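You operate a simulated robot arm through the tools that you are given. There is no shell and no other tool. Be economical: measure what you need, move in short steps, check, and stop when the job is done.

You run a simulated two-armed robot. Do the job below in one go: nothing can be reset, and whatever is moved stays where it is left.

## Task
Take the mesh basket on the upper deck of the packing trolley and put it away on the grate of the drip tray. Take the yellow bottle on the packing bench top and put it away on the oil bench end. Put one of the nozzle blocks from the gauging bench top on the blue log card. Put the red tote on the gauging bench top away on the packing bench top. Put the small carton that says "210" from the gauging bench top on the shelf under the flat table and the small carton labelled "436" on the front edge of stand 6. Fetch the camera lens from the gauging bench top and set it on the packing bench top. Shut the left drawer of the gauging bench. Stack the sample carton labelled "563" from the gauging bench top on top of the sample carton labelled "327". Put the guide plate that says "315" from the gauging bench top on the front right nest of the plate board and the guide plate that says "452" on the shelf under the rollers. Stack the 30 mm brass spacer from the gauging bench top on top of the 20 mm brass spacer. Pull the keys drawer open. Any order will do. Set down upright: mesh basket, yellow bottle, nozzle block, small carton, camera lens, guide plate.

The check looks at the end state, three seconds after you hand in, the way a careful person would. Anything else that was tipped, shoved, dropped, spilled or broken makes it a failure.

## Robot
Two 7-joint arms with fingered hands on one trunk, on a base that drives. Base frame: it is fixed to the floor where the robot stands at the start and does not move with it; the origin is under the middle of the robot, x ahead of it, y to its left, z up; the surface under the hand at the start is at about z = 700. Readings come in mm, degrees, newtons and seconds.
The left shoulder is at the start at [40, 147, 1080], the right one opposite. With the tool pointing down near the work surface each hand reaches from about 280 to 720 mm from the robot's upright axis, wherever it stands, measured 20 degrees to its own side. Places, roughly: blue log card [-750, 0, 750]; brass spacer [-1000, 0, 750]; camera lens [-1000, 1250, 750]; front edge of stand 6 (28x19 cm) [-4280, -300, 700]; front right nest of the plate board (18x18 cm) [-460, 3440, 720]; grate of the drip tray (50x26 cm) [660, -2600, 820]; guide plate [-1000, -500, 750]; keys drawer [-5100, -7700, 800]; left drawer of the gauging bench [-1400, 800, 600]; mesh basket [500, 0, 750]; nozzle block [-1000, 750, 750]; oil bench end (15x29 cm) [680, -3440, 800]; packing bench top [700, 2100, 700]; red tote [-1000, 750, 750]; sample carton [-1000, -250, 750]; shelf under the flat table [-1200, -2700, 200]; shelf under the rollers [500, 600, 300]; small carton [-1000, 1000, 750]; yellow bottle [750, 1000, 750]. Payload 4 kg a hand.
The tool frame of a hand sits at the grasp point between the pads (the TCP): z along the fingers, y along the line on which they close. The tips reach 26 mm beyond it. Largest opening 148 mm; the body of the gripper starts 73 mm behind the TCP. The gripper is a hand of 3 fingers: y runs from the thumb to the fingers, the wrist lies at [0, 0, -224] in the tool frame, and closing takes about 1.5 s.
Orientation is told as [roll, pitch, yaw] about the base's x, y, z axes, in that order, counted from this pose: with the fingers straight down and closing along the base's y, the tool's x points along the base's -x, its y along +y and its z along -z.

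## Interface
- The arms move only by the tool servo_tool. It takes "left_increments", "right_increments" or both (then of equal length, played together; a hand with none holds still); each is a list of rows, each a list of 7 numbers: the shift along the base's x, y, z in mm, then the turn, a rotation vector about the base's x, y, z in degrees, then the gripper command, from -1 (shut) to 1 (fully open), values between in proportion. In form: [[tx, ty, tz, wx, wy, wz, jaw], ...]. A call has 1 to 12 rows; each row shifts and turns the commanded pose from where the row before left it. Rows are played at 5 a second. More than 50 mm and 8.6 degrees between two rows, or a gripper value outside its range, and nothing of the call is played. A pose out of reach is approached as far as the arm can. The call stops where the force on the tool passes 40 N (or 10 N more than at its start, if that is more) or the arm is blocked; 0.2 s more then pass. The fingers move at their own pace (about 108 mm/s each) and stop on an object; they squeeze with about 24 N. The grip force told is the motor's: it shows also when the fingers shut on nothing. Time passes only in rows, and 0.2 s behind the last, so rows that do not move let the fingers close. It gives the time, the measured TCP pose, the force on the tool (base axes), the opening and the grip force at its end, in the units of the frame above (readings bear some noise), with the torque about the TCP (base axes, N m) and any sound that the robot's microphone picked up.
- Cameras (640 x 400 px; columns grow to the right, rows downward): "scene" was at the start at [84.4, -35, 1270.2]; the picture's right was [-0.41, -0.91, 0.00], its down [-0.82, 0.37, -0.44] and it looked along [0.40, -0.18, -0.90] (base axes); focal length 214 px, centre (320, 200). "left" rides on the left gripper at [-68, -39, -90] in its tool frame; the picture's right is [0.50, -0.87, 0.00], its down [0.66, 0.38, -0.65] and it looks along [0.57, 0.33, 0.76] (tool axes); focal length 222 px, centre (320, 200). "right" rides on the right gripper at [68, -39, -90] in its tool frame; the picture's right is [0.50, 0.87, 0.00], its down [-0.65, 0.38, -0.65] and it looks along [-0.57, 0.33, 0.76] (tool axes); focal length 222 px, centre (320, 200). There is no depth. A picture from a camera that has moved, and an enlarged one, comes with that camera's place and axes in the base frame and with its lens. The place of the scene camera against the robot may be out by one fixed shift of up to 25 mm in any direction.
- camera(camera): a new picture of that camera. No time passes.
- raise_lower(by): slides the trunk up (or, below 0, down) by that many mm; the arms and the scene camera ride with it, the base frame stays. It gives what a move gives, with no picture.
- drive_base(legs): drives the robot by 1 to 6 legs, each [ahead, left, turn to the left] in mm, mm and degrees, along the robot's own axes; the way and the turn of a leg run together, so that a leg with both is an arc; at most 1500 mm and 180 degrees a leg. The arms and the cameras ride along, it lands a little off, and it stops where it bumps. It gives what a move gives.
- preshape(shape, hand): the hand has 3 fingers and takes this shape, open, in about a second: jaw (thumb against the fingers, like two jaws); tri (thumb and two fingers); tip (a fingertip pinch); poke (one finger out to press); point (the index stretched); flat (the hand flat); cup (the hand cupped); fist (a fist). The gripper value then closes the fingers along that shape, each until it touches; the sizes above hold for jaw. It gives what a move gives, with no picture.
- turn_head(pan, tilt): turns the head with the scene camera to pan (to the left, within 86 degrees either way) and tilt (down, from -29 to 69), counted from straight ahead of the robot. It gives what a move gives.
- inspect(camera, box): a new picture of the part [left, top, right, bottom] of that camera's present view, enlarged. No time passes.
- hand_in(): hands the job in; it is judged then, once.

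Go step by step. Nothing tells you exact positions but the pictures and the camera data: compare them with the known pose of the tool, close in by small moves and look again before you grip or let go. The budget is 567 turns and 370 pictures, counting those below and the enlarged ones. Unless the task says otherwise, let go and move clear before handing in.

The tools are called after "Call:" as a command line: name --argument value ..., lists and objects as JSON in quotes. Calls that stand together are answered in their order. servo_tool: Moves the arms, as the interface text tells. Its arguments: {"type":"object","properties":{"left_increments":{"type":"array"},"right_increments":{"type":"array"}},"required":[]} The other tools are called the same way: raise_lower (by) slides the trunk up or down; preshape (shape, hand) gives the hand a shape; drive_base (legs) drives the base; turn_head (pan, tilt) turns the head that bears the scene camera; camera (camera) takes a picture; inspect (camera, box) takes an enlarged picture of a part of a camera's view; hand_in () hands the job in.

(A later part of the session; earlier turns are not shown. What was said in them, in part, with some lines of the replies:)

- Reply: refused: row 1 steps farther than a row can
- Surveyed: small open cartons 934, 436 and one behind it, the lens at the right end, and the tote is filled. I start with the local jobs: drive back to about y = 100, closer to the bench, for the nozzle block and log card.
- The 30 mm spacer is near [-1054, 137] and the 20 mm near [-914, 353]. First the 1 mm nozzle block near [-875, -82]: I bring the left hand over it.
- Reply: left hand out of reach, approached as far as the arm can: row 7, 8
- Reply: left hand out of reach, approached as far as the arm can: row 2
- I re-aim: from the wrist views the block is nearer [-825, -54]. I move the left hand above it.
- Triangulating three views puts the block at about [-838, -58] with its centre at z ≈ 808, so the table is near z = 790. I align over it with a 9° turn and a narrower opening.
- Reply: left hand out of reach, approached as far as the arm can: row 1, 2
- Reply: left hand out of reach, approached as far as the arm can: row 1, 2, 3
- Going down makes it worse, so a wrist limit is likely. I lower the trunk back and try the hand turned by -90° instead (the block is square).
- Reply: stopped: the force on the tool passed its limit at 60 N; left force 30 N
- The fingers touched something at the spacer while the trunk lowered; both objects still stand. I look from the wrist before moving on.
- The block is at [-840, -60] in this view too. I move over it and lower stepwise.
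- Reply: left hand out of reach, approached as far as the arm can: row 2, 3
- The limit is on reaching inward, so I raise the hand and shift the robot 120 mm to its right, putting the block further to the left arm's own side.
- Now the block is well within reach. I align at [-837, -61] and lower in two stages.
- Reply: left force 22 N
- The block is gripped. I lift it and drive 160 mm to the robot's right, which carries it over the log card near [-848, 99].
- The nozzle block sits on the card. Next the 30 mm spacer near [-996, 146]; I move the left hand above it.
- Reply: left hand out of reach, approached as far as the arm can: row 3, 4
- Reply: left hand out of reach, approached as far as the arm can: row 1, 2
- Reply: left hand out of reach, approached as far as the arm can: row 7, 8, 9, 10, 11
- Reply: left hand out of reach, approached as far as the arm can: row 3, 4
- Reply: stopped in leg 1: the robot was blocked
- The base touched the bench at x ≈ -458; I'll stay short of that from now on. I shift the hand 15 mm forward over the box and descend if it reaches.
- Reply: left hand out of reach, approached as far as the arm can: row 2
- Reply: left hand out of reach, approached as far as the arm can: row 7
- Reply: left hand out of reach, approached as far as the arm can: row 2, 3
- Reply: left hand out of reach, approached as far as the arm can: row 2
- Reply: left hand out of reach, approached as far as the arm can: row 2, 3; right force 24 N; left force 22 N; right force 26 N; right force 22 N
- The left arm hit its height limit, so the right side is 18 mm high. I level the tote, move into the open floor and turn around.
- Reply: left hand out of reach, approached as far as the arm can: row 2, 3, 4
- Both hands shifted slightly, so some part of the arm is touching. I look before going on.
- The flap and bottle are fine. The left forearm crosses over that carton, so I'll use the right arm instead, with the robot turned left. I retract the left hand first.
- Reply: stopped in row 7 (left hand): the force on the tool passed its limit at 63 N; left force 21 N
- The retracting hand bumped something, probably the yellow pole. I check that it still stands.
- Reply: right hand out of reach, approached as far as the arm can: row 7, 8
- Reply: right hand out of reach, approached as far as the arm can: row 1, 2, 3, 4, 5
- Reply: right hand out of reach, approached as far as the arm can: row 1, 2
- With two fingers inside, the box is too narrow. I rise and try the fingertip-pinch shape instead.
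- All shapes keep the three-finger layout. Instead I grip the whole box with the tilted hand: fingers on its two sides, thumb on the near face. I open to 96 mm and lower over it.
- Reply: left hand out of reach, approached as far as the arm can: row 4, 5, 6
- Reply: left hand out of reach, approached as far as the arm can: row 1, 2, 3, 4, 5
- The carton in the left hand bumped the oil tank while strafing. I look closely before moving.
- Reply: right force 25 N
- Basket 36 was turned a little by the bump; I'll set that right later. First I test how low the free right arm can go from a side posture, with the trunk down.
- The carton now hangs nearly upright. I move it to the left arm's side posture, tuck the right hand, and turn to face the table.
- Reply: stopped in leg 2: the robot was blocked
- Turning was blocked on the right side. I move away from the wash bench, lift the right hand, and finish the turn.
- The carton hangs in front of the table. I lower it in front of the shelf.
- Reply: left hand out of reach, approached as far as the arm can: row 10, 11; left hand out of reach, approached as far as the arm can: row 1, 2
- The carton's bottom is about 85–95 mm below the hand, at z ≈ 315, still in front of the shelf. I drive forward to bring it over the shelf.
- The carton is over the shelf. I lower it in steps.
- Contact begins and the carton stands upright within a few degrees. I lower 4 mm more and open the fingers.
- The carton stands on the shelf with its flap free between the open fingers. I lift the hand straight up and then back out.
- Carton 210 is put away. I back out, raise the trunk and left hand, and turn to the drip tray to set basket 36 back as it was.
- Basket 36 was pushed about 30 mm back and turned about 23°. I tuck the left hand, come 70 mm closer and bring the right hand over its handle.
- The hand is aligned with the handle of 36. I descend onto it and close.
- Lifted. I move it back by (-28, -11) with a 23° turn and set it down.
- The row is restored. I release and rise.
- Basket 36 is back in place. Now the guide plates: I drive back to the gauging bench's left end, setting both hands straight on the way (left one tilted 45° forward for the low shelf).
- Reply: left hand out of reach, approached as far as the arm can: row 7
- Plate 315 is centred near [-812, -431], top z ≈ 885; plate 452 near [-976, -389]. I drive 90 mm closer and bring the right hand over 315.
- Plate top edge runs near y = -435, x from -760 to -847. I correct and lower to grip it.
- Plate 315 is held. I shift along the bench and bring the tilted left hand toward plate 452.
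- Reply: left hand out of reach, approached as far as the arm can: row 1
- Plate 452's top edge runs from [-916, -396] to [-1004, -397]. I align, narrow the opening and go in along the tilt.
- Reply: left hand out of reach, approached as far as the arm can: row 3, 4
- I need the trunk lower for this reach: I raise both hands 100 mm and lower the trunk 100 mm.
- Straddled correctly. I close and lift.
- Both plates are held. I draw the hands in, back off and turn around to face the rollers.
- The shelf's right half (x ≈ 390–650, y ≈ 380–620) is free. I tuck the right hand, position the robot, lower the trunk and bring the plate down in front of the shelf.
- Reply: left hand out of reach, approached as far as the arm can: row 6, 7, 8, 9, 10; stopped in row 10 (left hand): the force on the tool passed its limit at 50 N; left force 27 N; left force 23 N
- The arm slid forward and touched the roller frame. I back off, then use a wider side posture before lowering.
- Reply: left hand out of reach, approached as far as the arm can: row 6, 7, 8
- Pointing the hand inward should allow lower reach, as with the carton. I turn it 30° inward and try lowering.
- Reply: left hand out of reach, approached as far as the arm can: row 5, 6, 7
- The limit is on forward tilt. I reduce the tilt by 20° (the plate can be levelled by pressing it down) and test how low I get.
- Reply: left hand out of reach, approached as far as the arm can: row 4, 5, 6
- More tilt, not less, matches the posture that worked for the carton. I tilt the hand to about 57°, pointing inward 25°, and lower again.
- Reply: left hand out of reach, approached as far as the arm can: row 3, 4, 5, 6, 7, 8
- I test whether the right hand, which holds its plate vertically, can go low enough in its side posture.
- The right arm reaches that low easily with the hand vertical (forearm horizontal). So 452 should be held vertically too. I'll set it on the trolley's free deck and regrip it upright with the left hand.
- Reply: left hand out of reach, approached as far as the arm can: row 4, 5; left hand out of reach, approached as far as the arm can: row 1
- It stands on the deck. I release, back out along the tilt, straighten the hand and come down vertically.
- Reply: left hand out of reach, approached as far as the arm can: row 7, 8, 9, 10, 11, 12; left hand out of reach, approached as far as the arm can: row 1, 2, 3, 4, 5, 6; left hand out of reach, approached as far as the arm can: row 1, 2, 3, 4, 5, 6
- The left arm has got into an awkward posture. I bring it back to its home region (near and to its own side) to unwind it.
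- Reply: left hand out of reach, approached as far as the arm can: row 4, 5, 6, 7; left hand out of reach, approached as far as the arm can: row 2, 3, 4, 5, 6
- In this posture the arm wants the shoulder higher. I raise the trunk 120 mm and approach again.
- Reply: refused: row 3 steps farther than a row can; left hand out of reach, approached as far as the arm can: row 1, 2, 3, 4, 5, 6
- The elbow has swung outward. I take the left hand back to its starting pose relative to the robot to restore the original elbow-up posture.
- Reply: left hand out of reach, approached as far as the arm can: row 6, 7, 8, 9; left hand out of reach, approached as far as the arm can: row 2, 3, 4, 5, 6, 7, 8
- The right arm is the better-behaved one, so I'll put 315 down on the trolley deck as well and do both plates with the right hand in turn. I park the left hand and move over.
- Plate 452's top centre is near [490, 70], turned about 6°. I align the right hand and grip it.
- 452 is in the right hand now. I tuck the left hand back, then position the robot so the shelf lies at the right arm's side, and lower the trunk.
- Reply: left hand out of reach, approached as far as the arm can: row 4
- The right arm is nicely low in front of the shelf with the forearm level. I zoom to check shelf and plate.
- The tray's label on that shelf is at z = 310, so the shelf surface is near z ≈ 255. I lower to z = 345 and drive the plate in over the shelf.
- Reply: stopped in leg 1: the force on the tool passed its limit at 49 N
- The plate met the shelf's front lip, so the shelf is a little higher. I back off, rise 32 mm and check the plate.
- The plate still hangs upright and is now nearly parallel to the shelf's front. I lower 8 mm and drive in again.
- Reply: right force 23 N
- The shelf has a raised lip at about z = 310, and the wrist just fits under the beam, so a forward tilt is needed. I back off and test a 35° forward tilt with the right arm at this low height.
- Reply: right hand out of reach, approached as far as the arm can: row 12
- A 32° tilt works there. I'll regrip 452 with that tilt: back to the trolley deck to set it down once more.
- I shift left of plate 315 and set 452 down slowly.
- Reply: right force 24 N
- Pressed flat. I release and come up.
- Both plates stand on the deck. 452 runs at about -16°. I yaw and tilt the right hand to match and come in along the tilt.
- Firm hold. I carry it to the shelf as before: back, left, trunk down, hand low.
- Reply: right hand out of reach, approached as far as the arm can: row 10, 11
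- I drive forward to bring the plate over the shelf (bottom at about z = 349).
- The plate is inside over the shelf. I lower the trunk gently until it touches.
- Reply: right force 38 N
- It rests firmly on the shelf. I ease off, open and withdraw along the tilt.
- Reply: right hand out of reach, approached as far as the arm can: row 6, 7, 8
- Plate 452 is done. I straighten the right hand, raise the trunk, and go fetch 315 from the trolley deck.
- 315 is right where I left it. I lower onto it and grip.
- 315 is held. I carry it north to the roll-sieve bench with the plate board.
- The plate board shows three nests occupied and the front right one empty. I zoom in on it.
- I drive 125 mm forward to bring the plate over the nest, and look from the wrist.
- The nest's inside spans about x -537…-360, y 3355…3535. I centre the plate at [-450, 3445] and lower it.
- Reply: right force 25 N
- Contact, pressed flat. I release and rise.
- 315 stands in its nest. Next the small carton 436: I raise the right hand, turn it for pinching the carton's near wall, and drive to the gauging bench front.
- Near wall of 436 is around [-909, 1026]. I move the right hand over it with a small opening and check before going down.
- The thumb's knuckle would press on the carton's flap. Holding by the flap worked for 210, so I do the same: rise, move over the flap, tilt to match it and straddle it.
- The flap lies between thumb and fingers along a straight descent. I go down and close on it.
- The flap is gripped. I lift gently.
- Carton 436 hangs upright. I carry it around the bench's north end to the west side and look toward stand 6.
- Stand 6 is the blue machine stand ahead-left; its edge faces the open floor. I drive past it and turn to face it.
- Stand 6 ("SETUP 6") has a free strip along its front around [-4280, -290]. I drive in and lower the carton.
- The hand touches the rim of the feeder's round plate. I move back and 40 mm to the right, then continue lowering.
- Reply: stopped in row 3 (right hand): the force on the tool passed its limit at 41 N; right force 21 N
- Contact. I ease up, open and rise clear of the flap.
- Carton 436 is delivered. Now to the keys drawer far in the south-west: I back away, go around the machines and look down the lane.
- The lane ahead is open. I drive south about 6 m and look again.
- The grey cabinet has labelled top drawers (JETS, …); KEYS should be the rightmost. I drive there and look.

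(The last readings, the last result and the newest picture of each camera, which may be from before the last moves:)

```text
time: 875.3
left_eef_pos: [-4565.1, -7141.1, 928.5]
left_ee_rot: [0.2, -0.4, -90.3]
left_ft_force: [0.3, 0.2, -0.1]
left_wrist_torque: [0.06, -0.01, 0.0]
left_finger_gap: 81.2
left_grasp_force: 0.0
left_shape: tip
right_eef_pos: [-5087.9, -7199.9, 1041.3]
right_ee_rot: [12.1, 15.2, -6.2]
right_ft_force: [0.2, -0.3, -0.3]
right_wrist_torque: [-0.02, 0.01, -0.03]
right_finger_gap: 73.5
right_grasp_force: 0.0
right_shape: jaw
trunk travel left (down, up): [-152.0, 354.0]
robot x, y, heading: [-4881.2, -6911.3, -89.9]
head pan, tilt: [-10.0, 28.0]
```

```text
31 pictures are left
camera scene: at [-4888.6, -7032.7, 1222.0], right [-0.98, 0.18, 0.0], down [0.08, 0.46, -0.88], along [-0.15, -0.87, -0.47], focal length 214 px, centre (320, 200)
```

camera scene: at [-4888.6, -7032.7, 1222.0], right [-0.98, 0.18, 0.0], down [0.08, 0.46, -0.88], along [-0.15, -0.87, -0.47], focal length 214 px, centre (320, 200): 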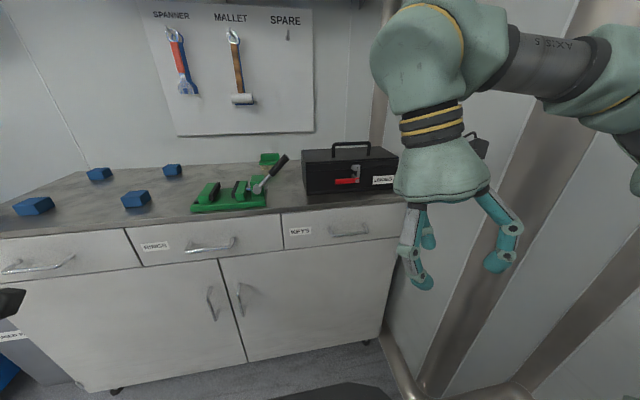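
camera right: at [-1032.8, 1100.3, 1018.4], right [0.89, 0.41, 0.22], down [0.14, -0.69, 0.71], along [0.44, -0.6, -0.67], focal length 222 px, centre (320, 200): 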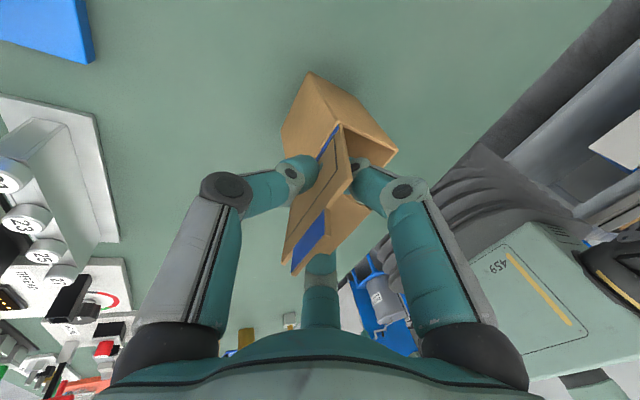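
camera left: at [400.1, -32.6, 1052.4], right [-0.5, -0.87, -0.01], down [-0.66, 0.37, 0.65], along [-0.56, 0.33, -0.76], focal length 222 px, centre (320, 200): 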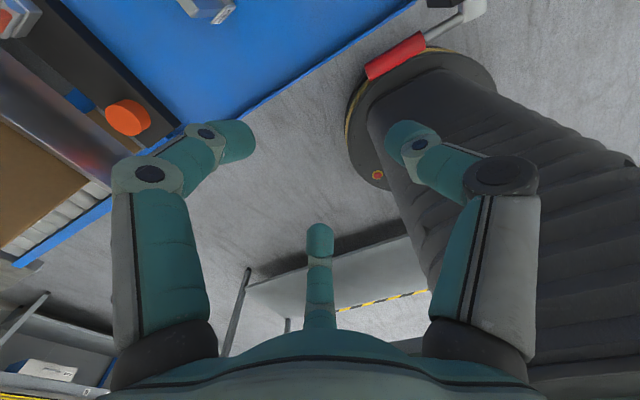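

The KEYS drawer is the right one, with a bar handle near [-5078, -7580, 800]. I turn the right hand to point forward so it can pinch the bar.

Call:
servo_tool --right_increments '[[0, 0, -15, -7.68, -0.57, 1.42, 0], [0, 0, -15, -7.68, -0.57, 1.42, 0], [0, 0, -15, -7.68, -0.57, 1.42, 0], [0, 0, -15, -7.68, -0.57, 1.42, 0], [0, 0, -15, -7.68, -0.57, 1.42, 0], [0, 0, -15, -7.68, -0.57, 1.42, 0], [0, 0, -15, -7.68, -0.57, 1.42, 0], [0, 0, -15, -7.68, -0.57, 1.42, 0], [0, 0, -15, -7.68, -0.57, 1.42, 0], [0, 0, -15, -7.68, -0.57, 1.42, 0], [0, 0, -15, -7.68, -0.57, 1.42, 0], [0, 0, -15, -7.68, -0.57, 1.42, 0]]'

Call:
inspect --camera "scene" --box '[240, 150, 480, 320]'

```text
time: 877.9
left_eef_pos: [-4562.0, -7139.9, 927.9]
left_ee_rot: [0.0, -0.5, -90.3]
left_ft_force: [0.7, -0.7, -0.7]
left_wrist_torque: [0.01, 0.01, 0.0]
left_finger_gap: 81.1
left_grasp_force: 0.0
left_shape: tip
right_eef_pos: [-4992.7, -7386.7, 1062.9]
right_ee_rot: [-78.0, 0.8, 1.8]
right_ft_force: [0.3, 0.8, 0.2]
right_wrist_torque: [0.01, 0.02, -0.06]
right_finger_gap: 73.8
right_grasp_force: 0.0
right_shape: jaw
right hand out of reach, approached as far as the arm can: row 5, 6, 7, 8, 9, 10, 11, 12
trunk travel left (down, up): [-152.0, 354.0]
robot x, y, heading: [-4880.4, -6912.2, -90.1]
head pan, tilt: [-10.0, 28.0]
```

```text
2.35 times, centred on (360, 235) of scene
camera zoom: at [-4884.6, -7030.2, 1222.3], right [-0.98, 0.17, 0.0], down [0.08, 0.46, -0.88], along [-0.16, -0.87, -0.47], focal length 505 px, centre (226, 118)
```

zoom: 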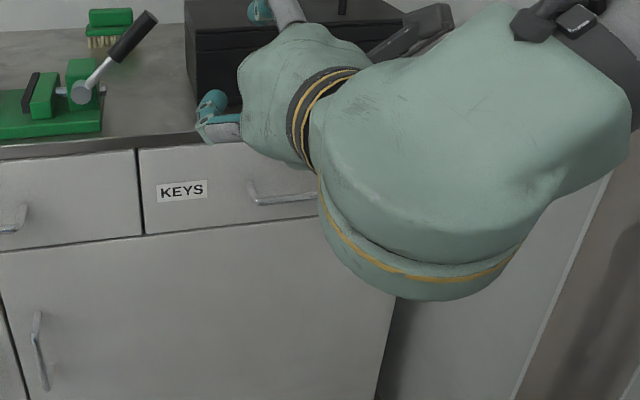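

The hand points forward. I lower the trunk and the hand to the handle's height, still in front of the drawer.

Call:
raise_lower --by -130

Call:
servo_tool --right_increments '[[-20, 0, -30, 0, 0, 0, 0], [-20, 0, -30, 0, 0, 0, 0], [-20, 0, -30, 0, 0, 0, 0], [-15, 0, -30, 0, 0, 0, 0], [-15, 0, -20, 0, 0, 0, 0]]'

Call:
camera --camera "right"

```text
time: 879.5
left_eef_pos: [-4564.6, -7142.1, 797.5]
left_ee_rot: [0.1, -0.4, -90.3]
left_ft_force: [-1.1, 0.3, 0.1]
left_wrist_torque: [-0.01, -0.02, -0.04]
left_finger_gap: 81.1
left_grasp_force: 0.0
left_shape: tip
right_eef_pos: [-4996.0, -7389.9, 930.2]
right_ee_rot: [-77.6, 0.5, 1.6]
right_ft_force: [-0.1, -0.4, 0.6]
right_wrist_torque: [0.0, 0.0, 0.0]
right_finger_gap: 73.7
right_grasp_force: 0.1
right_shape: jaw
trunk travel left (down, up): [-22.0, 484.0]
robot x, y, heading: [-4882.2, -6915.7, -89.9]
head pan, tilt: [-10.0, 28.0]
```

```text
time: 880.7
left_eef_pos: [-4565.4, -7141.4, 796.8]
left_ee_rot: [0.2, -0.4, -90.3]
left_ft_force: [-0.6, -0.2, -0.6]
left_wrist_torque: [0.0, 0.01, -0.01]
left_finger_gap: 81.0
left_grasp_force: 0.1
left_shape: tip
right_eef_pos: [-5002.4, -7395.0, 922.0]
right_ee_rot: [-77.4, 0.5, 1.3]
right_ft_force: [0.3, 0.0, -0.3]
right_wrist_torque: [0.0, 0.01, 0.02]
right_finger_gap: 73.5
right_grasp_force: 0.0
right_shape: jaw
right hand out of reach, approached as far as the arm can: row 1, 2, 3, 4, 5
trunk travel left (down, up): [-22.0, 484.0]
robot x, y, heading: [-4880.3, -6915.0, -90.2]
head pan, tilt: [-10.0, 28.0]
```

```text
29 pictures are left
camera right: at [-5070.1, -7316.7, 981.4], right [-0.51, 0.18, -0.84], down [0.64, 0.74, -0.23], along [0.58, -0.65, -0.49], focal length 222 px, centre (320, 200)
```

right: 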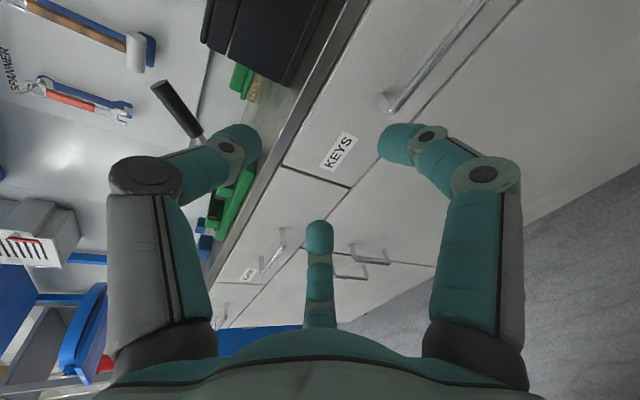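

That posture can't get low enough. I use a 40° tilt instead, with the trunk back up, so the thumb can go behind the bar from above.

Call:
raise_lower --by 130

Call:
servo_tool --right_increments '[[-10, 10, -10, 7.6, 0, -0.3, -0.2], [-10, 10, -10, 7.6, 0, -0.3, -0.2], [-15, 0, -15, 7.6, 0, -0.3, -0.2], [-15, 0, -20, 7.6, 0, -0.3, -0.2], [-15, 0, -20, 7.6, 0, 0, -0.2], [-15, 0, -30, 0, 0, 0, -0.2], [0, 0, -30, 0, 0, 0, -0.2]]'

Call:
camera --camera "right"

```text
time: 882.2
left_eef_pos: [-4564.0, -7141.6, 927.7]
left_ee_rot: [0.2, -0.5, -90.4]
left_ft_force: [0.5, -0.9, 0.7]
left_wrist_torque: [0.02, 0.01, 0.0]
left_finger_gap: 81.1
left_grasp_force: 0.1
left_shape: tip
right_eef_pos: [-5002.2, -7395.2, 1052.9]
right_ee_rot: [-77.5, 0.5, 1.3]
right_ft_force: [-0.3, 0.6, 0.0]
right_wrist_torque: [0.02, 0.02, 0.0]
right_finger_gap: 73.5
right_grasp_force: 0.1
right_shape: jaw
trunk travel left (down, up): [-152.0, 354.0]
robot x, y, heading: [-4875.6, -6909.7, -90.1]
head pan, tilt: [-10.0, 28.0]
```

```text
time: 883.9
left_eef_pos: [-4564.4, -7141.0, 927.7]
left_ee_rot: [0.2, -0.3, -90.3]
left_ft_force: [0.7, 0.6, -0.7]
left_wrist_torque: [0.01, 0.0, 0.04]
left_finger_gap: 81.0
left_grasp_force: 0.0
left_shape: tip
right_eef_pos: [-5082.2, -7376.1, 918.3]
right_ee_rot: [-39.4, 0.1, 0.2]
right_ft_force: [0.4, 0.6, -0.1]
right_wrist_torque: [-0.07, 0.0, 0.03]
right_finger_gap: 59.5
right_grasp_force: 0.1
right_shape: jaw
trunk travel left (down, up): [-152.0, 354.0]
robot x, y, heading: [-4880.8, -6914.5, -90.3]
head pan, tilt: [-10.0, 28.0]
```

```text
28 pictures are left
camera right: at [-5148.9, -7348.9, 1013.1], right [-0.5, 0.67, -0.55], down [0.65, 0.71, 0.27], along [0.57, -0.22, -0.79], focal length 222 px, centre (320, 200)
```

right: 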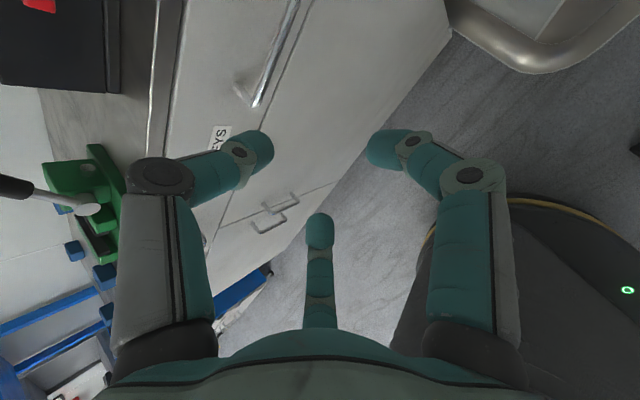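

The bar runs from about [-5030, -7548, 805] to x ≈ -5155, about 35 mm off the drawer front. A single stretched finger can hook behind it: I take the "point" shape and look.

Call:
preshape --hand "right" --shape "point"

Call:
servo_tool --right_increments '[[0, 0, 0, 0, 0, 0, -1], [0, 0, 0, 0, 0, 0, -1], [0, 0, 0, 0, 0, 0, -1], [0, 0, 0, 0, 0, 0, -1], [0, 0, 0, 0, 0, 0, -1], [0, 0, 0, 0, 0, 0, -1]]'

Call:
camera --camera "right"

```text
time: 884.8
left_eef_pos: [-4564.6, -7141.5, 928.1]
left_ee_rot: [0.1, -0.4, -90.3]
left_ft_force: [-0.7, 0.1, -0.4]
left_wrist_torque: [-0.02, 0.06, 0.01]
left_finger_gap: 81.3
left_grasp_force: 0.2
left_shape: tip
right_eef_pos: [-5082.1, -7375.1, 918.4]
right_ee_rot: [-39.4, 0.0, 0.2]
right_ft_force: [0.0, -1.4, -1.1]
right_wrist_torque: [0.01, -0.02, 0.0]
right_finger_gap: 142.2
right_grasp_force: 0.1
right_shape: point
trunk travel left (down, up): [-152.0, 354.0]
robot x, y, heading: [-4874.7, -6912.5, -90.3]
head pan, tilt: [-10.0, 28.0]
```

```text
time: 886.1
left_eef_pos: [-4564.5, -7140.7, 926.8]
left_ee_rot: [0.2, -0.5, -90.4]
left_ft_force: [-0.5, -0.2, -0.4]
left_wrist_torque: [0.03, -0.03, 0.0]
left_finger_gap: 80.9
left_grasp_force: 0.0
left_shape: tip
right_eef_pos: [-5081.8, -7374.8, 920.0]
right_ee_rot: [-39.4, 0.1, 0.2]
right_ft_force: [-0.1, 0.4, 0.8]
right_wrist_torque: [-0.07, 0.01, -0.04]
right_finger_gap: 142.3
right_grasp_force: 0.0
right_shape: point
trunk travel left (down, up): [-152.0, 354.0]
robot x, y, heading: [-4880.2, -6915.8, -90.1]
head pan, tilt: [-10.0, 28.0]
```

```text
27 pictures are left
camera right: at [-5148.7, -7348.2, 1013.6], right [-0.5, 0.67, -0.55], down [0.65, 0.71, 0.26], along [0.57, -0.23, -0.79], focal length 222 px, centre (320, 200)
```

right: 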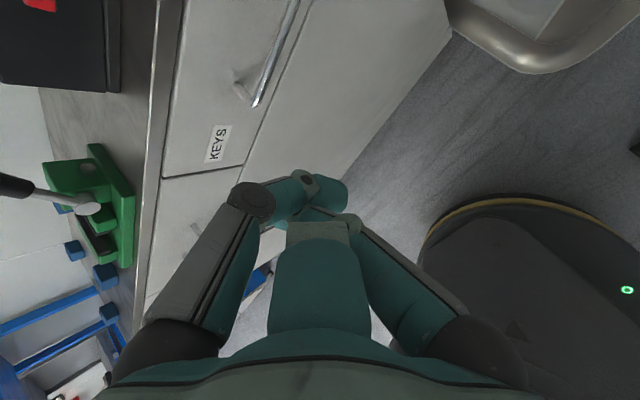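

The stretched finger isn't clearly usable. I go back to the jaw shape and try a 60° tilt, pinching the bar with thumb above and fingers below.

Call:
preshape --hand "right" --shape "jaw"

Call:
servo_tool --right_increments '[[-3, 0, -20, -6.9, 0, 0, -0.4], [-3, 0, -25, -6.9, 0, 0, -0.4], [-3, 0, -25, -6.9, 0, 0, -0.4], [0, 0, -20, 0, 0, 0, -0.4], [0, 0, -20, 0, 0, 0, -0.4]]'

Call:
camera --camera "right"

```text
time: 887.0
left_eef_pos: [-4564.4, -7141.4, 928.0]
left_ee_rot: [0.2, -0.4, -90.3]
left_ft_force: [-0.2, -0.2, -0.2]
left_wrist_torque: [0.0, 0.01, 0.0]
left_finger_gap: 81.2
left_grasp_force: 0.2
left_shape: tip
right_eef_pos: [-5082.4, -7375.4, 918.6]
right_ee_rot: [-39.4, 0.1, 0.2]
right_ft_force: [-0.9, -0.6, -1.1]
right_wrist_torque: [0.01, 0.0, -0.02]
right_finger_gap: 148.1
right_grasp_force: 0.0
right_shape: jaw
trunk travel left (down, up): [-152.0, 354.0]
robot x, y, heading: [-4880.1, -6910.6, -90.2]
head pan, tilt: [-10.0, 28.0]
```

```text
time: 888.2
left_eef_pos: [-4563.3, -7139.6, 926.1]
left_ee_rot: [0.2, -0.4, -90.3]
left_ft_force: [0.4, 0.2, -0.5]
left_wrist_torque: [0.0, 0.01, 0.0]
left_finger_gap: 81.2
left_grasp_force: 0.0
left_shape: tip
right_eef_pos: [-5086.9, -7407.0, 932.4]
right_ee_rot: [-59.7, 0.3, -0.1]
right_ft_force: [0.0, -0.2, 0.4]
right_wrist_torque: [-0.03, 0.06, 0.0]
right_finger_gap: 44.4
right_grasp_force: 0.3
right_shape: jaw
right hand out of reach, approached as far as the arm can: row 2, 3, 4, 5
trunk travel left (down, up): [-152.0, 354.0]
robot x, y, heading: [-4877.9, -6910.1, -90.1]
head pan, tilt: [-10.0, 28.0]
```

```text
26 pictures are left
camera right: at [-5153.1, -7348.3, 1013.2], right [-0.5, 0.44, -0.75], down [0.66, 0.75, 0.0], along [0.56, -0.49, -0.67], focal length 222 px, centre (320, 200)
```

right: 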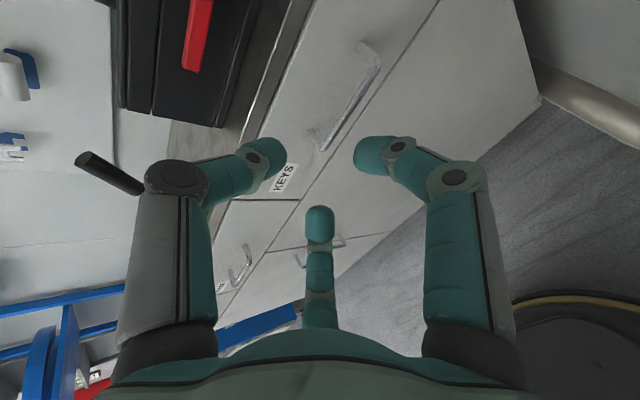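

Bar centre is [-5091, -7548, 808]. The wrist is too close to the body to go lower, so I back the robot 130 mm and reach out further.

Call:
drive_base --legs '[[-130, 0, 0]]'

Call:
servo_tool --right_increments '[[0, -35, -15, 0, 0, 0, -0.4], [0, -35, -15, 0, 0, 0, -0.4], [-1, -35, -15, 0, 0, 0, -0.4], [-1, -35, -15, 0, 0, 0, -0.4], [-1, -35, -15, 0, 0, 0, -0.4], [-1, -35, -15, 0, 0, 0, -0.4]]'

Call:
camera --camera "right"

```text
time: 889.5
left_eef_pos: [-4564.5, -7010.3, 926.9]
left_ee_rot: [0.2, -0.4, -90.3]
left_ft_force: [0.7, 0.8, -0.3]
left_wrist_torque: [-0.05, 0.0, -0.02]
left_finger_gap: 81.0
left_grasp_force: 0.0
left_shape: tip
right_eef_pos: [-5086.9, -7277.2, 933.6]
right_ee_rot: [-59.7, 0.2, -0.2]
right_ft_force: [0.4, 0.3, 0.3]
right_wrist_torque: [0.04, 0.0, 0.03]
right_finger_gap: 44.3
right_grasp_force: 0.0
right_shape: jaw
trunk travel left (down, up): [-152.0, 354.0]
robot x, y, heading: [-4883.5, -6782.9, -90.5]
head pan, tilt: [-10.0, 28.0]
```

```text
time: 890.9
left_eef_pos: [-4564.9, -7012.5, 928.0]
left_ee_rot: [0.2, -0.3, -90.3]
left_ft_force: [0.0, -0.2, -0.1]
left_wrist_torque: [0.04, 0.0, -0.01]
left_finger_gap: 81.1
left_grasp_force: 0.1
left_shape: tip
right_eef_pos: [-5116.0, -7477.9, 854.0]
right_ee_rot: [-59.6, 0.2, -0.3]
right_ft_force: [0.0, 0.6, -0.5]
right_wrist_torque: [0.01, 0.02, 0.03]
right_finger_gap: 44.6
right_grasp_force: 0.1
right_shape: jaw
right hand out of reach, approached as far as the arm can: row 1, 2
trunk travel left (down, up): [-152.0, 354.0]
robot x, y, heading: [-4878.7, -6778.2, -90.0]
head pan, tilt: [-10.0, 28.0]
```

```text
25 pictures are left
camera right: at [-5182.0, -7420.0, 934.0], right [-0.5, 0.44, -0.74], down [0.66, 0.75, 0.0], along [0.56, -0.49, -0.67], focal length 222 px, centre (320, 200)
```

right: 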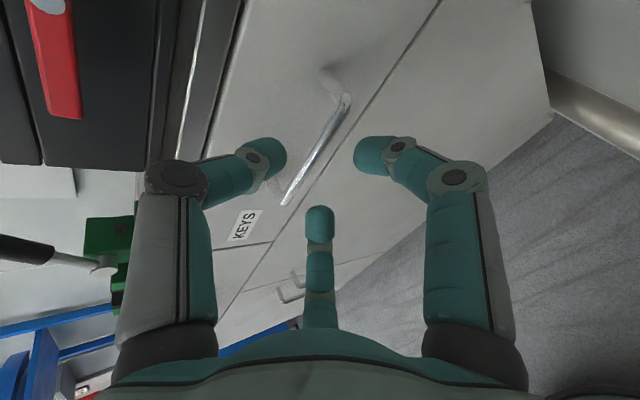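

The bar lies between thumb and fingers. I advance along the hand's direction and close.

Call:
servo_tool --right_increments '[[8, -20, -14, 0, 0, 0, -0.4], [8, -20, -14, 0, 0, 0, -0.4], [8, -18, -12, 0, 0, 0, -0.4]]'

Call:
camera --camera "right"

```text
time: 891.7
left_eef_pos: [-4563.6, -7012.9, 927.2]
left_ee_rot: [0.2, -0.4, -90.3]
left_ft_force: [-0.2, -0.9, 0.7]
left_wrist_torque: [0.0, -0.03, 0.03]
left_finger_gap: 81.0
left_grasp_force: 0.0
left_shape: tip
right_eef_pos: [-5092.2, -7536.2, 814.6]
right_ee_rot: [-59.6, 0.3, -0.3]
right_ft_force: [-1.1, -0.3, 0.7]
right_wrist_torque: [-0.02, -0.01, -0.03]
right_finger_gap: 44.8
right_grasp_force: 0.1
right_shape: jaw
trunk travel left (down, up): [-152.0, 354.0]
robot x, y, heading: [-4882.5, -6784.0, -90.2]
head pan, tilt: [-10.0, 28.0]
```

```text
24 pictures are left
camera right: at [-5157.4, -7478.0, 895.3], right [-0.5, 0.44, -0.75], down [0.66, 0.75, 0.0], along [0.56, -0.49, -0.67], focal length 222 px, centre (320, 200)
```

right: 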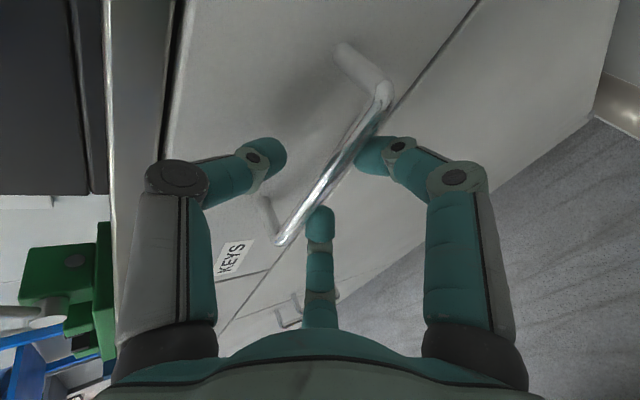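

Call:
servo_tool --right_increments '[[0, -4, -2, 0, 0, 0, -0.6], [0, 0, 0, 0, 0, 0, -1], [0, 0, 0, 0, 0, 0, -1], [0, 0, 0, 0, 0, 0, -1], [0, 0, 0, 0, 0, 0, -1]]'

Call:
camera --camera "right"

```text
time: 892.9
left_eef_pos: [-4564.6, -7012.7, 926.2]
left_ee_rot: [0.3, -0.3, -90.2]
left_ft_force: [0.0, -0.5, 0.5]
left_wrist_torque: [-0.01, -0.01, -0.02]
left_finger_gap: 81.0
left_grasp_force: 0.2
left_shape: tip
right_eef_pos: [-5090.2, -7541.4, 811.2]
right_ee_rot: [-59.5, 0.3, -0.2]
right_ft_force: [-0.6, -5.7, -8.4]
right_wrist_torque: [0.0, 0.0, -0.01]
right_finger_gap: 4.3
right_grasp_force: 24.3
right_shape: jaw
trunk travel left (down, up): [-152.0, 354.0]
robot x, y, heading: [-4878.7, -6779.7, -90.1]
head pan, tilt: [-10.0, 28.0]
```

```text
23 pictures are left
camera right: at [-5157.1, -7482.7, 891.5], right [-0.5, 0.44, -0.74], down [0.66, 0.75, 0.0], along [0.56, -0.49, -0.67], focal length 222 px, centre (320, 200)
```

right: 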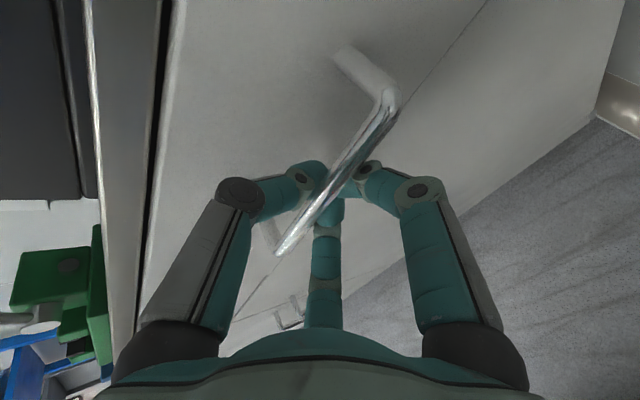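

The bar is gripped. I pull by driving back 230 mm.

Call:
drive_base --legs '[[-230, 0, 0]]'

Call:
camera --camera "scene"

```text
time: 894.7
left_eef_pos: [-4563.3, -6784.6, 926.2]
left_ee_rot: [0.2, -0.3, -90.2]
left_ft_force: [-0.4, 0.0, 0.5]
left_wrist_torque: [0.0, -0.03, 0.02]
left_finger_gap: 81.1
left_grasp_force: 0.0
left_shape: tip
right_eef_pos: [-5091.1, -7312.2, 812.4]
right_ee_rot: [-59.6, 0.3, -0.2]
right_ft_force: [-0.1, -0.5, -13.0]
right_wrist_torque: [0.04, -0.03, 0.0]
right_finger_gap: 3.0
right_grasp_force: 23.6
right_shape: jaw
trunk travel left (down, up): [-152.0, 354.0]
robot x, y, heading: [-4880.5, -6553.7, -89.8]
head pan, tilt: [-10.0, 28.0]
```

```text
22 pictures are left
camera scene: at [-4888.4, -6675.7, 1221.8], right [-0.98, 0.18, 0.0], down [0.08, 0.46, -0.88], along [-0.15, -0.87, -0.47], focal length 214 px, centre (320, 200)
```

scene: 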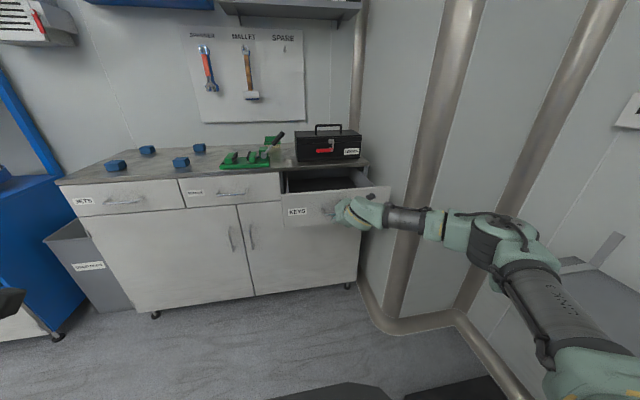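

The KEYS drawer is open. I release the handle and back away.

Call:
servo_tool --right_increments '[[0, 0, 0, 0, 0, 0, -0.7], [0, 0, 0, 0, 0, 0, -0.4], [0, 0, 0, 0, 0, 0, -0.2], [0, 17, 10, 0, 0, 0, -0.2], [0, 26, 15, 0, 0, 0, -0.2], [0, 35, 20, 0, 0, 0, -0.2], [0, 35, 20, 0, 0, 0, -0.2]]'

Call:
drive_base --legs '[[-300, 0, 0]]'

Call:
inspect --camera "scene" --box '[230, 130, 430, 260]'

```text
time: 896.3
left_eef_pos: [-4562.8, -6783.2, 927.2]
left_ee_rot: [0.2, -0.5, -90.3]
left_ft_force: [0.0, -0.5, 0.8]
left_wrist_torque: [0.01, -0.01, -0.02]
left_finger_gap: 81.1
left_grasp_force: 0.1
left_shape: tip
right_eef_pos: [-5090.4, -7197.6, 878.5]
right_ee_rot: [-59.7, 0.2, -0.2]
right_ft_force: [-0.7, 0.2, -0.4]
right_wrist_torque: [0.01, 0.0, -0.01]
right_finger_gap: 58.9
right_grasp_force: 0.0
right_shape: jaw
trunk travel left (down, up): [-152.0, 354.0]
robot x, y, heading: [-4880.7, -6557.4, -90.2]
head pan, tilt: [-10.0, 28.0]
```

```text
time: 898.3
left_eef_pos: [-4563.4, -6484.3, 927.4]
left_ee_rot: [0.2, -0.4, -90.3]
left_ft_force: [-0.7, 0.0, -0.5]
left_wrist_torque: [-0.02, -0.02, 0.02]
left_finger_gap: 81.0
left_grasp_force: 0.1
left_shape: tip
right_eef_pos: [-5088.9, -6900.5, 879.8]
right_ee_rot: [-59.6, 0.2, -0.3]
right_ft_force: [0.0, 0.9, 0.4]
right_wrist_torque: [0.03, 0.0, -0.02]
right_finger_gap: 58.9
right_grasp_force: 0.1
right_shape: jaw
trunk travel left (down, up): [-152.0, 354.0]
robot x, y, heading: [-4880.1, -6256.0, -90.3]
head pan, tilt: [-10.0, 28.0]
```

```text
3.08 times, centred on (330, 195) of scene
camera zoom: at [-4887.6, -6375.4, 1222.0], right [-0.98, 0.18, 0.0], down [0.08, 0.46, -0.88], along [-0.16, -0.87, -0.47], focal length 660 px, centre (289, 215)
```

zoom: 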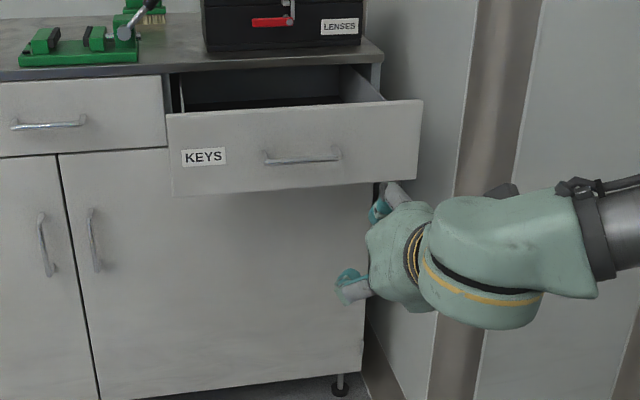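

The keys drawer is done. I drive back north to the gauging bench's west side for its open left drawer.

Call:
drive_base --legs '[[0, 1500, 0.3], [0, 708, 0], [-1300, 320, 0], [-1500, 0, 0], [-1500, 0, 0], [-1400, 0, 0]]'

Call:
drive_base --legs '[[-1400, 0, 0], [0, 0, 90]]'

Call:
turn_head --pan 0 --tilt 28

Call:
camera --camera "scene"

```text
time: 936.2
left_eef_pos: [-2053.4, -751.9, 926.5]
left_ee_rot: [0.2, -0.5, -90.3]
left_ft_force: [0.6, -0.1, -0.9]
left_wrist_torque: [-0.03, -0.02, 0.0]
left_finger_gap: 81.3
left_grasp_force: 0.1
left_shape: tip
right_eef_pos: [-2579.4, -1168.5, 878.6]
right_ee_rot: [-59.6, 0.3, -0.3]
right_ft_force: [0.2, 0.0, -0.1]
right_wrist_torque: [0.03, -0.02, -0.01]
right_finger_gap: 58.9
right_grasp_force: 0.0
right_shape: jaw
trunk travel left (down, up): [-152.0, 354.0]
robot x, y, heading: [-2364.7, -519.3, -90.0]
head pan, tilt: [-10.0, 28.0]
```

```text
time: 947.1
left_eef_pos: [-2151.8, 1196.2, 928.3]
left_ee_rot: [0.2, -0.4, 0.9]
left_ft_force: [0.0, 0.7, -0.5]
left_wrist_torque: [-0.01, 0.0, 0.02]
left_finger_gap: 80.8
left_grasp_force: 0.1
left_shape: tip
right_eef_pos: [-1725.2, 681.2, 878.0]
right_ee_rot: [-59.7, 0.1, 91.0]
right_ft_force: [-0.8, -0.3, 0.3]
right_wrist_torque: [0.03, 0.01, 0.01]
right_finger_gap: 58.9
right_grasp_force: 0.1
right_shape: jaw
trunk travel left (down, up): [-152.0, 354.0]
robot x, y, heading: [-2375.7, 877.4, 1.1]
head pan, tilt: [-10.0, 28.0]
```

```text
time: 947.8
left_eef_pos: [-2151.9, 1196.1, 926.9]
left_ee_rot: [0.2, -0.4, 0.9]
left_ft_force: [-0.1, 1.3, 0.9]
left_wrist_torque: [0.03, -0.01, 0.04]
left_finger_gap: 81.1
left_grasp_force: 0.1
left_shape: tip
right_eef_pos: [-1726.6, 681.1, 879.7]
right_ee_rot: [-59.6, 0.2, 91.0]
right_ft_force: [-0.5, 0.2, 0.2]
right_wrist_torque: [-0.02, -0.01, 0.01]
right_finger_gap: 59.3
right_grasp_force: 0.0
right_shape: jaw
trunk travel left (down, up): [-152.0, 354.0]
robot x, y, heading: [-2377.5, 877.5, 1.1]
head pan, tilt: [0.0, 28.0]
```

```text
20 pictures are left
camera scene: at [-2256.0, 868.2, 1222.0], right [0.02, -1.0, 0.0], down [-0.47, -0.01, -0.88], along [0.88, 0.02, -0.47], focal length 214 px, centre (320, 200)
```

scene: 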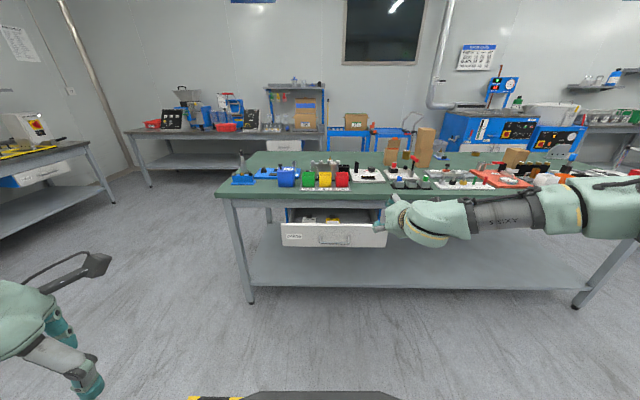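

The open drawer's front is centred near [-1557, 825, 688]. I set the shut right hand in front of it and then push by driving.

Call:
drive_base --legs '[[0, 140, -1.1]]'

Call:
raise_lower --by -130

Call:
servo_tool --right_increments '[[-5, 0, -15, 0, 0, 0, -1], [0, 0, -15, 0, 0, 0, -1], [0, 0, -15, 0, 0, 0, -1], [0, 0, -10, 0, 0, 0, -1], [0, 0, 0, 0, 0, 0, -1]]'

Call:
camera --camera "scene"

```text
time: 949.1
left_eef_pos: [-2148.7, 1333.7, 927.9]
left_ee_rot: [0.2, -0.4, -0.1]
left_ft_force: [0.1, 0.2, -1.0]
left_wrist_torque: [0.0, -0.01, -0.01]
left_finger_gap: 81.0
left_grasp_force: 0.0
left_shape: tip
right_eef_pos: [-1732.3, 809.2, 878.8]
right_ee_rot: [-59.6, 0.2, 89.9]
right_ft_force: [0.3, 0.8, 0.0]
right_wrist_torque: [-0.03, -0.02, 0.01]
right_finger_gap: 58.9
right_grasp_force: 0.1
right_shape: jaw
trunk travel left (down, up): [-152.0, 354.0]
robot x, y, heading: [-2375.0, 1015.4, 0.1]
head pan, tilt: [0.0, 28.0]
```

```text
time: 950.7
left_eef_pos: [-2149.5, 1332.2, 796.5]
left_ee_rot: [0.2, -0.3, -0.1]
left_ft_force: [0.2, 0.2, 0.2]
left_wrist_torque: [-0.01, 0.0, -0.01]
left_finger_gap: 81.3
left_grasp_force: 0.1
left_shape: tip
right_eef_pos: [-1730.4, 807.9, 748.5]
right_ee_rot: [-59.5, 0.3, 90.0]
right_ft_force: [-0.3, -1.0, 0.2]
right_wrist_torque: [-0.02, 0.02, 0.01]
right_finger_gap: 58.9
right_grasp_force: 0.1
right_shape: jaw
trunk travel left (down, up): [-22.0, 484.0]
robot x, y, heading: [-2376.2, 1018.7, 0.0]
head pan, tilt: [0.0, 28.0]
```

```text
time: 951.9
left_eef_pos: [-2148.3, 1332.9, 796.5]
left_ee_rot: [0.1, -0.4, -0.1]
left_ft_force: [0.5, 0.0, 0.1]
left_wrist_torque: [0.0, 0.01, -0.01]
left_finger_gap: 81.0
left_grasp_force: 0.1
left_shape: tip
right_eef_pos: [-1732.1, 808.6, 748.5]
right_ee_rot: [-59.7, 0.3, 90.0]
right_ft_force: [-0.4, 0.1, 0.3]
right_wrist_torque: [-0.02, 0.02, -0.02]
right_finger_gap: 0.0
right_grasp_force: 24.4
right_shape: jaw
right hand out of reach, approached as far as the arm can: row 1, 2, 3, 4
trunk travel left (down, up): [-22.0, 484.0]
robot x, y, heading: [-2376.8, 1013.7, 0.2]
head pan, tilt: [0.0, 28.0]
```

```text
19 pictures are left
camera scene: at [-2257.5, 1006.4, 1091.4], right [0.0, -1.0, 0.0], down [-0.47, 0.0, -0.88], along [0.88, 0.0, -0.47], focal length 214 px, centre (320, 200)
```

scene: 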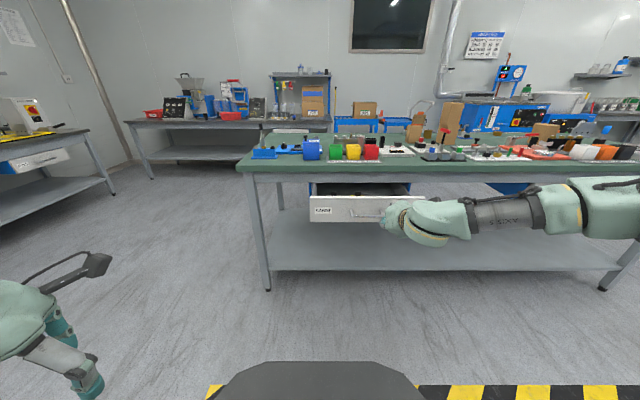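

Call:
raise_lower --by -20

Call:
servo_tool --right_increments '[[20, 0, -10, 0, 0, 0, -1], [20, 0, -10, 0, 0, 0, -1], [20, 0, -5, 0, 0, 0, -1]]'

Call:
drive_base --legs '[[0, 55, 0], [60, 0, 0]]'

Call:
inspect --camera "scene" --box '[260, 150, 460, 260]'

```text
time: 952.6
left_eef_pos: [-2148.4, 1333.2, 777.8]
left_ee_rot: [0.2, -0.4, -0.1]
left_ft_force: [0.7, 0.6, 0.2]
left_wrist_torque: [0.02, -0.03, 0.07]
left_finger_gap: 81.0
left_grasp_force: 0.1
left_shape: tip
right_eef_pos: [-1731.8, 807.5, 728.4]
right_ee_rot: [-59.6, 0.2, 89.9]
right_ft_force: [0.3, -0.8, -0.3]
right_wrist_torque: [0.01, 0.0, 0.0]
right_finger_gap: 0.4
right_grasp_force: 24.2
right_shape: jaw
trunk travel left (down, up): [-2.0, 504.0]
robot x, y, heading: [-2377.0, 1017.4, -0.0]
head pan, tilt: [0.0, 28.0]
```

```text
time: 953.4
left_eef_pos: [-2148.3, 1330.9, 777.5]
left_ee_rot: [0.1, -0.3, -0.1]
left_ft_force: [-0.6, 0.4, -0.3]
left_wrist_torque: [0.0, -0.01, -0.02]
left_finger_gap: 81.2
left_grasp_force: 0.0
left_shape: tip
right_eef_pos: [-1670.2, 807.3, 703.9]
right_ee_rot: [-59.5, 0.2, 90.0]
right_ft_force: [-0.7, 0.4, 0.4]
right_wrist_torque: [0.0, 0.03, 0.0]
right_finger_gap: 0.0
right_grasp_force: 24.2
right_shape: jaw
trunk travel left (down, up): [-2.0, 504.0]
robot x, y, heading: [-2377.0, 1017.4, 0.2]
head pan, tilt: [0.0, 28.0]
```

```text
time: 954.9
left_eef_pos: [-2087.7, 1387.2, 778.1]
left_ee_rot: [0.2, -0.4, -0.2]
left_ft_force: [0.7, -0.1, 0.2]
left_wrist_torque: [-0.02, 0.03, 0.0]
left_finger_gap: 81.0
left_grasp_force: 0.1
left_shape: tip
right_eef_pos: [-1611.3, 863.3, 702.7]
right_ee_rot: [-59.4, 0.2, 89.9]
right_ft_force: [-0.1, -0.5, -0.5]
right_wrist_torque: [-0.02, -0.03, -0.02]
right_finger_gap: 0.1
right_grasp_force: 23.7
right_shape: jaw
trunk travel left (down, up): [-2.0, 504.0]
robot x, y, heading: [-2320.2, 1067.8, 0.1]
head pan, tilt: [0.0, 28.0]
```

```text
3.20 times, centred on (360, 205) of scene
camera zoom: at [-2196.1, 1060.8, 1072.4], right [0.0, -1.0, 0.0], down [-0.47, 0.0, -0.88], along [0.88, 0.0, -0.47], focal length 686 px, centre (192, 184)
```

zoom: 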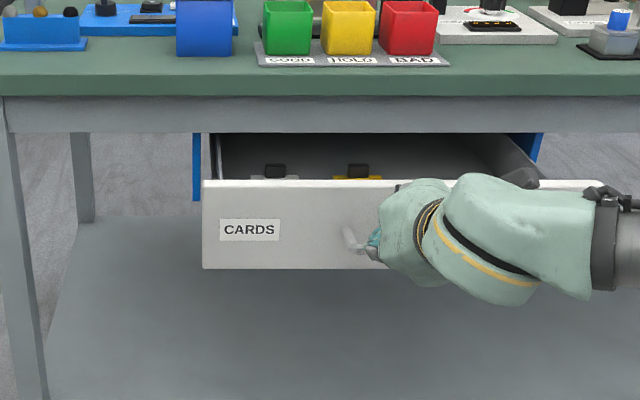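

The hand is right before the drawer's handle. I push it in by driving forward.

Call:
drive_base --legs '[[215, 0, 0]]'

Call:
inspect --camera "scene" --box '[230, 140, 450, 270]'

```text
time: 956.5
left_eef_pos: [-1874.5, 1386.2, 778.4]
left_ee_rot: [0.2, -0.4, -0.2]
left_ft_force: [-0.1, -0.3, -0.4]
left_wrist_torque: [-0.02, 0.0, 0.02]
left_finger_gap: 81.1
left_grasp_force: 0.0
left_shape: tip
right_eef_pos: [-1397.9, 862.5, 701.2]
right_ee_rot: [-59.1, 0.3, 90.0]
right_ft_force: [-22.8, 2.0, -14.6]
right_wrist_torque: [-0.03, -0.06, 0.04]
right_finger_gap: 0.2
right_grasp_force: 23.6
right_shape: jaw
trunk travel left (down, up): [-2.0, 504.0]
robot x, y, heading: [-2098.5, 1070.8, 0.1]
head pan, tilt: [0.0, 28.0]
```

```text
2.91 times, centred on (340, 205) of scene
camera zoom: at [-1983.1, 1060.6, 1072.5], right [0.0, -1.0, 0.0], down [-0.47, 0.0, -0.88], along [0.88, 0.0, -0.47], focal length 624 px, centre (262, 186)
```

zoom: 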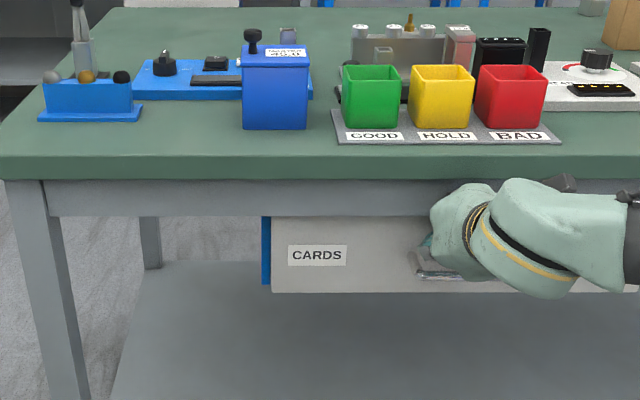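

Nearly shut. I push a bit more to be sure it is fully home.

Call:
drive_base --legs '[[40, 0, 0]]'

Call:
inspect --camera "scene" --box '[230, 140, 450, 270]'

```text
time: 957.3
left_eef_pos: [-1863.8, 1385.9, 778.0]
left_ee_rot: [0.2, -0.5, -0.2]
left_ft_force: [0.4, -0.1, 0.5]
left_wrist_torque: [0.03, 0.01, -0.02]
left_finger_gap: 81.0
left_grasp_force: 0.1
left_shape: tip
right_eef_pos: [-1393.3, 862.3, 690.4]
right_ee_rot: [-57.9, 0.2, 89.8]
right_ft_force: [-12.2, -1.4, -1.4]
right_wrist_torque: [0.01, -0.22, 0.01]
right_finger_gap: 0.0
right_grasp_force: 23.8
right_shape: jaw
trunk travel left (down, up): [-2.0, 504.0]
robot x, y, heading: [-2090.9, 1069.6, -0.2]
head pan, tilt: [0.0, 28.0]
stopped in leg 1: the force on the tool passed its limit at 54 N (the readings are from after the stop); the commanded pose is now the measured one
```

```text
2.91 times, centred on (340, 205) of scene
camera zoom: at [-1974.1, 1060.7, 1072.7], right [0.0, -1.0, 0.0], down [-0.47, 0.0, -0.88], along [0.88, 0.0, -0.47], focal length 624 px, centre (262, 186)
```

zoom: 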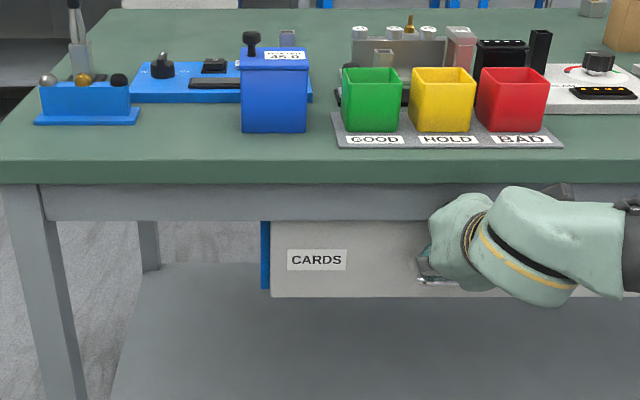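

It hit the stop, so the drawer is shut. I lift the hand a little to avoid hooking the handle, then back away.

Call:
servo_tool --right_increments '[[-8, 0, 10, 0, 0, 0, -1], [-12, 0, 15, 0, 0, 0, -1], [-25, 0, 15, 0, 0, 0, -1], [-35, 0, 0, 0, 0, 0, -1]]'

Call:
drive_base --legs '[[-350, 0, 0]]'

Call:
camera --camera "scene"

```text
time: 958.3
left_eef_pos: [-1863.8, 1387.2, 778.2]
left_ee_rot: [0.2, -0.5, -0.4]
left_ft_force: [0.6, -0.3, 0.4]
left_wrist_torque: [0.01, -0.02, 0.0]
left_finger_gap: 80.7
left_grasp_force: 0.0
left_shape: tip
right_eef_pos: [-1472.4, 863.6, 732.1]
right_ee_rot: [-58.1, 0.2, 89.8]
right_ft_force: [-0.1, -0.1, -0.7]
right_wrist_torque: [0.0, 0.02, -0.02]
right_finger_gap: 0.0
right_grasp_force: 24.2
right_shape: jaw
trunk travel left (down, up): [-2.0, 504.0]
robot x, y, heading: [-2093.0, 1074.9, -0.2]
head pan, tilt: [0.0, 28.0]
```

```text
time: 960.6
left_eef_pos: [-2215.7, 1387.1, 778.3]
left_ee_rot: [0.2, -0.5, -0.3]
left_ft_force: [0.2, -0.6, 0.0]
left_wrist_torque: [0.03, -0.01, 0.03]
left_finger_gap: 81.0
left_grasp_force: 0.1
left_shape: tip
right_eef_pos: [-1824.0, 863.1, 731.5]
right_ee_rot: [-58.0, 0.1, 89.9]
right_ft_force: [0.3, 0.2, 0.7]
right_wrist_torque: [-0.02, -0.01, -0.02]
right_finger_gap: 0.0
right_grasp_force: 23.9
right_shape: jaw
trunk travel left (down, up): [-2.0, 504.0]
robot x, y, heading: [-2441.9, 1070.2, 0.1]
head pan, tilt: [0.0, 28.0]
```

```text
15 pictures are left
camera scene: at [-2325.2, 1061.1, 1072.6], right [0.0, -1.0, 0.0], down [-0.47, 0.0, -0.88], along [0.88, 0.0, -0.47], focal length 214 px, centre (320, 200)
```

scene: 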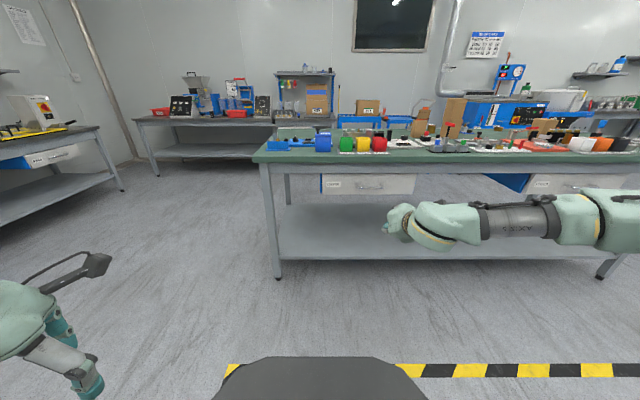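

The CARDS drawer is flush like its neighbour. One last zoom over the gauging bench to confirm the stacks stand.

Call:
inspect --camera "scene" --box '[380, 80, 640, 200]'

```text
2.46 times, centred on (510, 140) of scene
camera zoom: at [-2325.2, 1061.1, 1072.6], right [0.0, -1.0, 0.0], down [-0.47, 0.0, -0.88], along [0.88, 0.0, -0.47], focal length 528 px, centre (-148, 348)
```

zoom: 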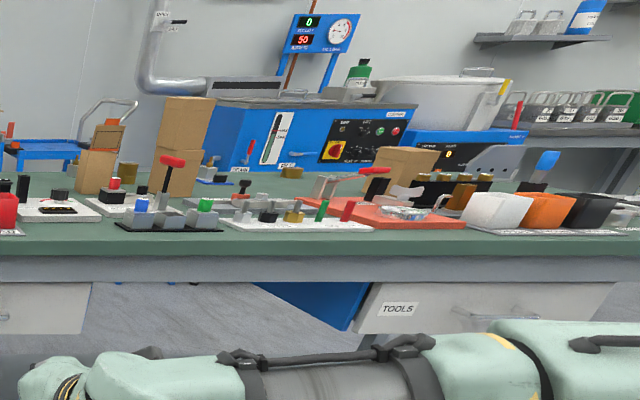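

Everything stands as required, with both hands empty and clear. I hand in.

Call:
hand_in

```text
The job is handed in.
```

All the moves are done, but a few things went off-plan and could count against the check.

**What was placed where**
- Mesh basket: on the grate of the drip tray, in the gap between baskets 27 and 22.
- Yellow bottle: on the oil bench end.
- Nozzle block: the 1 mm block is on the blue log card.
- Red tote: on the packing bench top.
- Camera lens: on the packing bench top.
- Small cartons: 210 is on the shelf under the flat table, and 436 is on the front edge of stand 6.
- Sample cartons: 563 is stacked on 327.
- Guide plates: 315 is in the front right nest of the plate board, and 452 is on the shelf under the rollers.
- Brass spacers: the 30 mm is stacked on the 20 mm.
- Drawers: the left drawer of the gauging bench (labelled CARDS) is shut, and the keys drawer is open.

**What went off-plan**
- Carton 210 hit the oil tank and swung in the hand. It pushed basket 36 on the drip tray about 3 cm and turned it; I set it back to where it had been as best I could judge.
- My hands or the robot touched a few fixed things: the gauging bench edge, the 25 mm brass spacer, the big carton's flap, the roller frame, the pole by the rollers and the feeder plate on stand 6. I saw no change where I looked, but I did not measure all of them.
- Once, turning near the drip tray bench, something on the robot's right side was blocked. I did not find out what it touched; the drip tray bench looked undisturbed.
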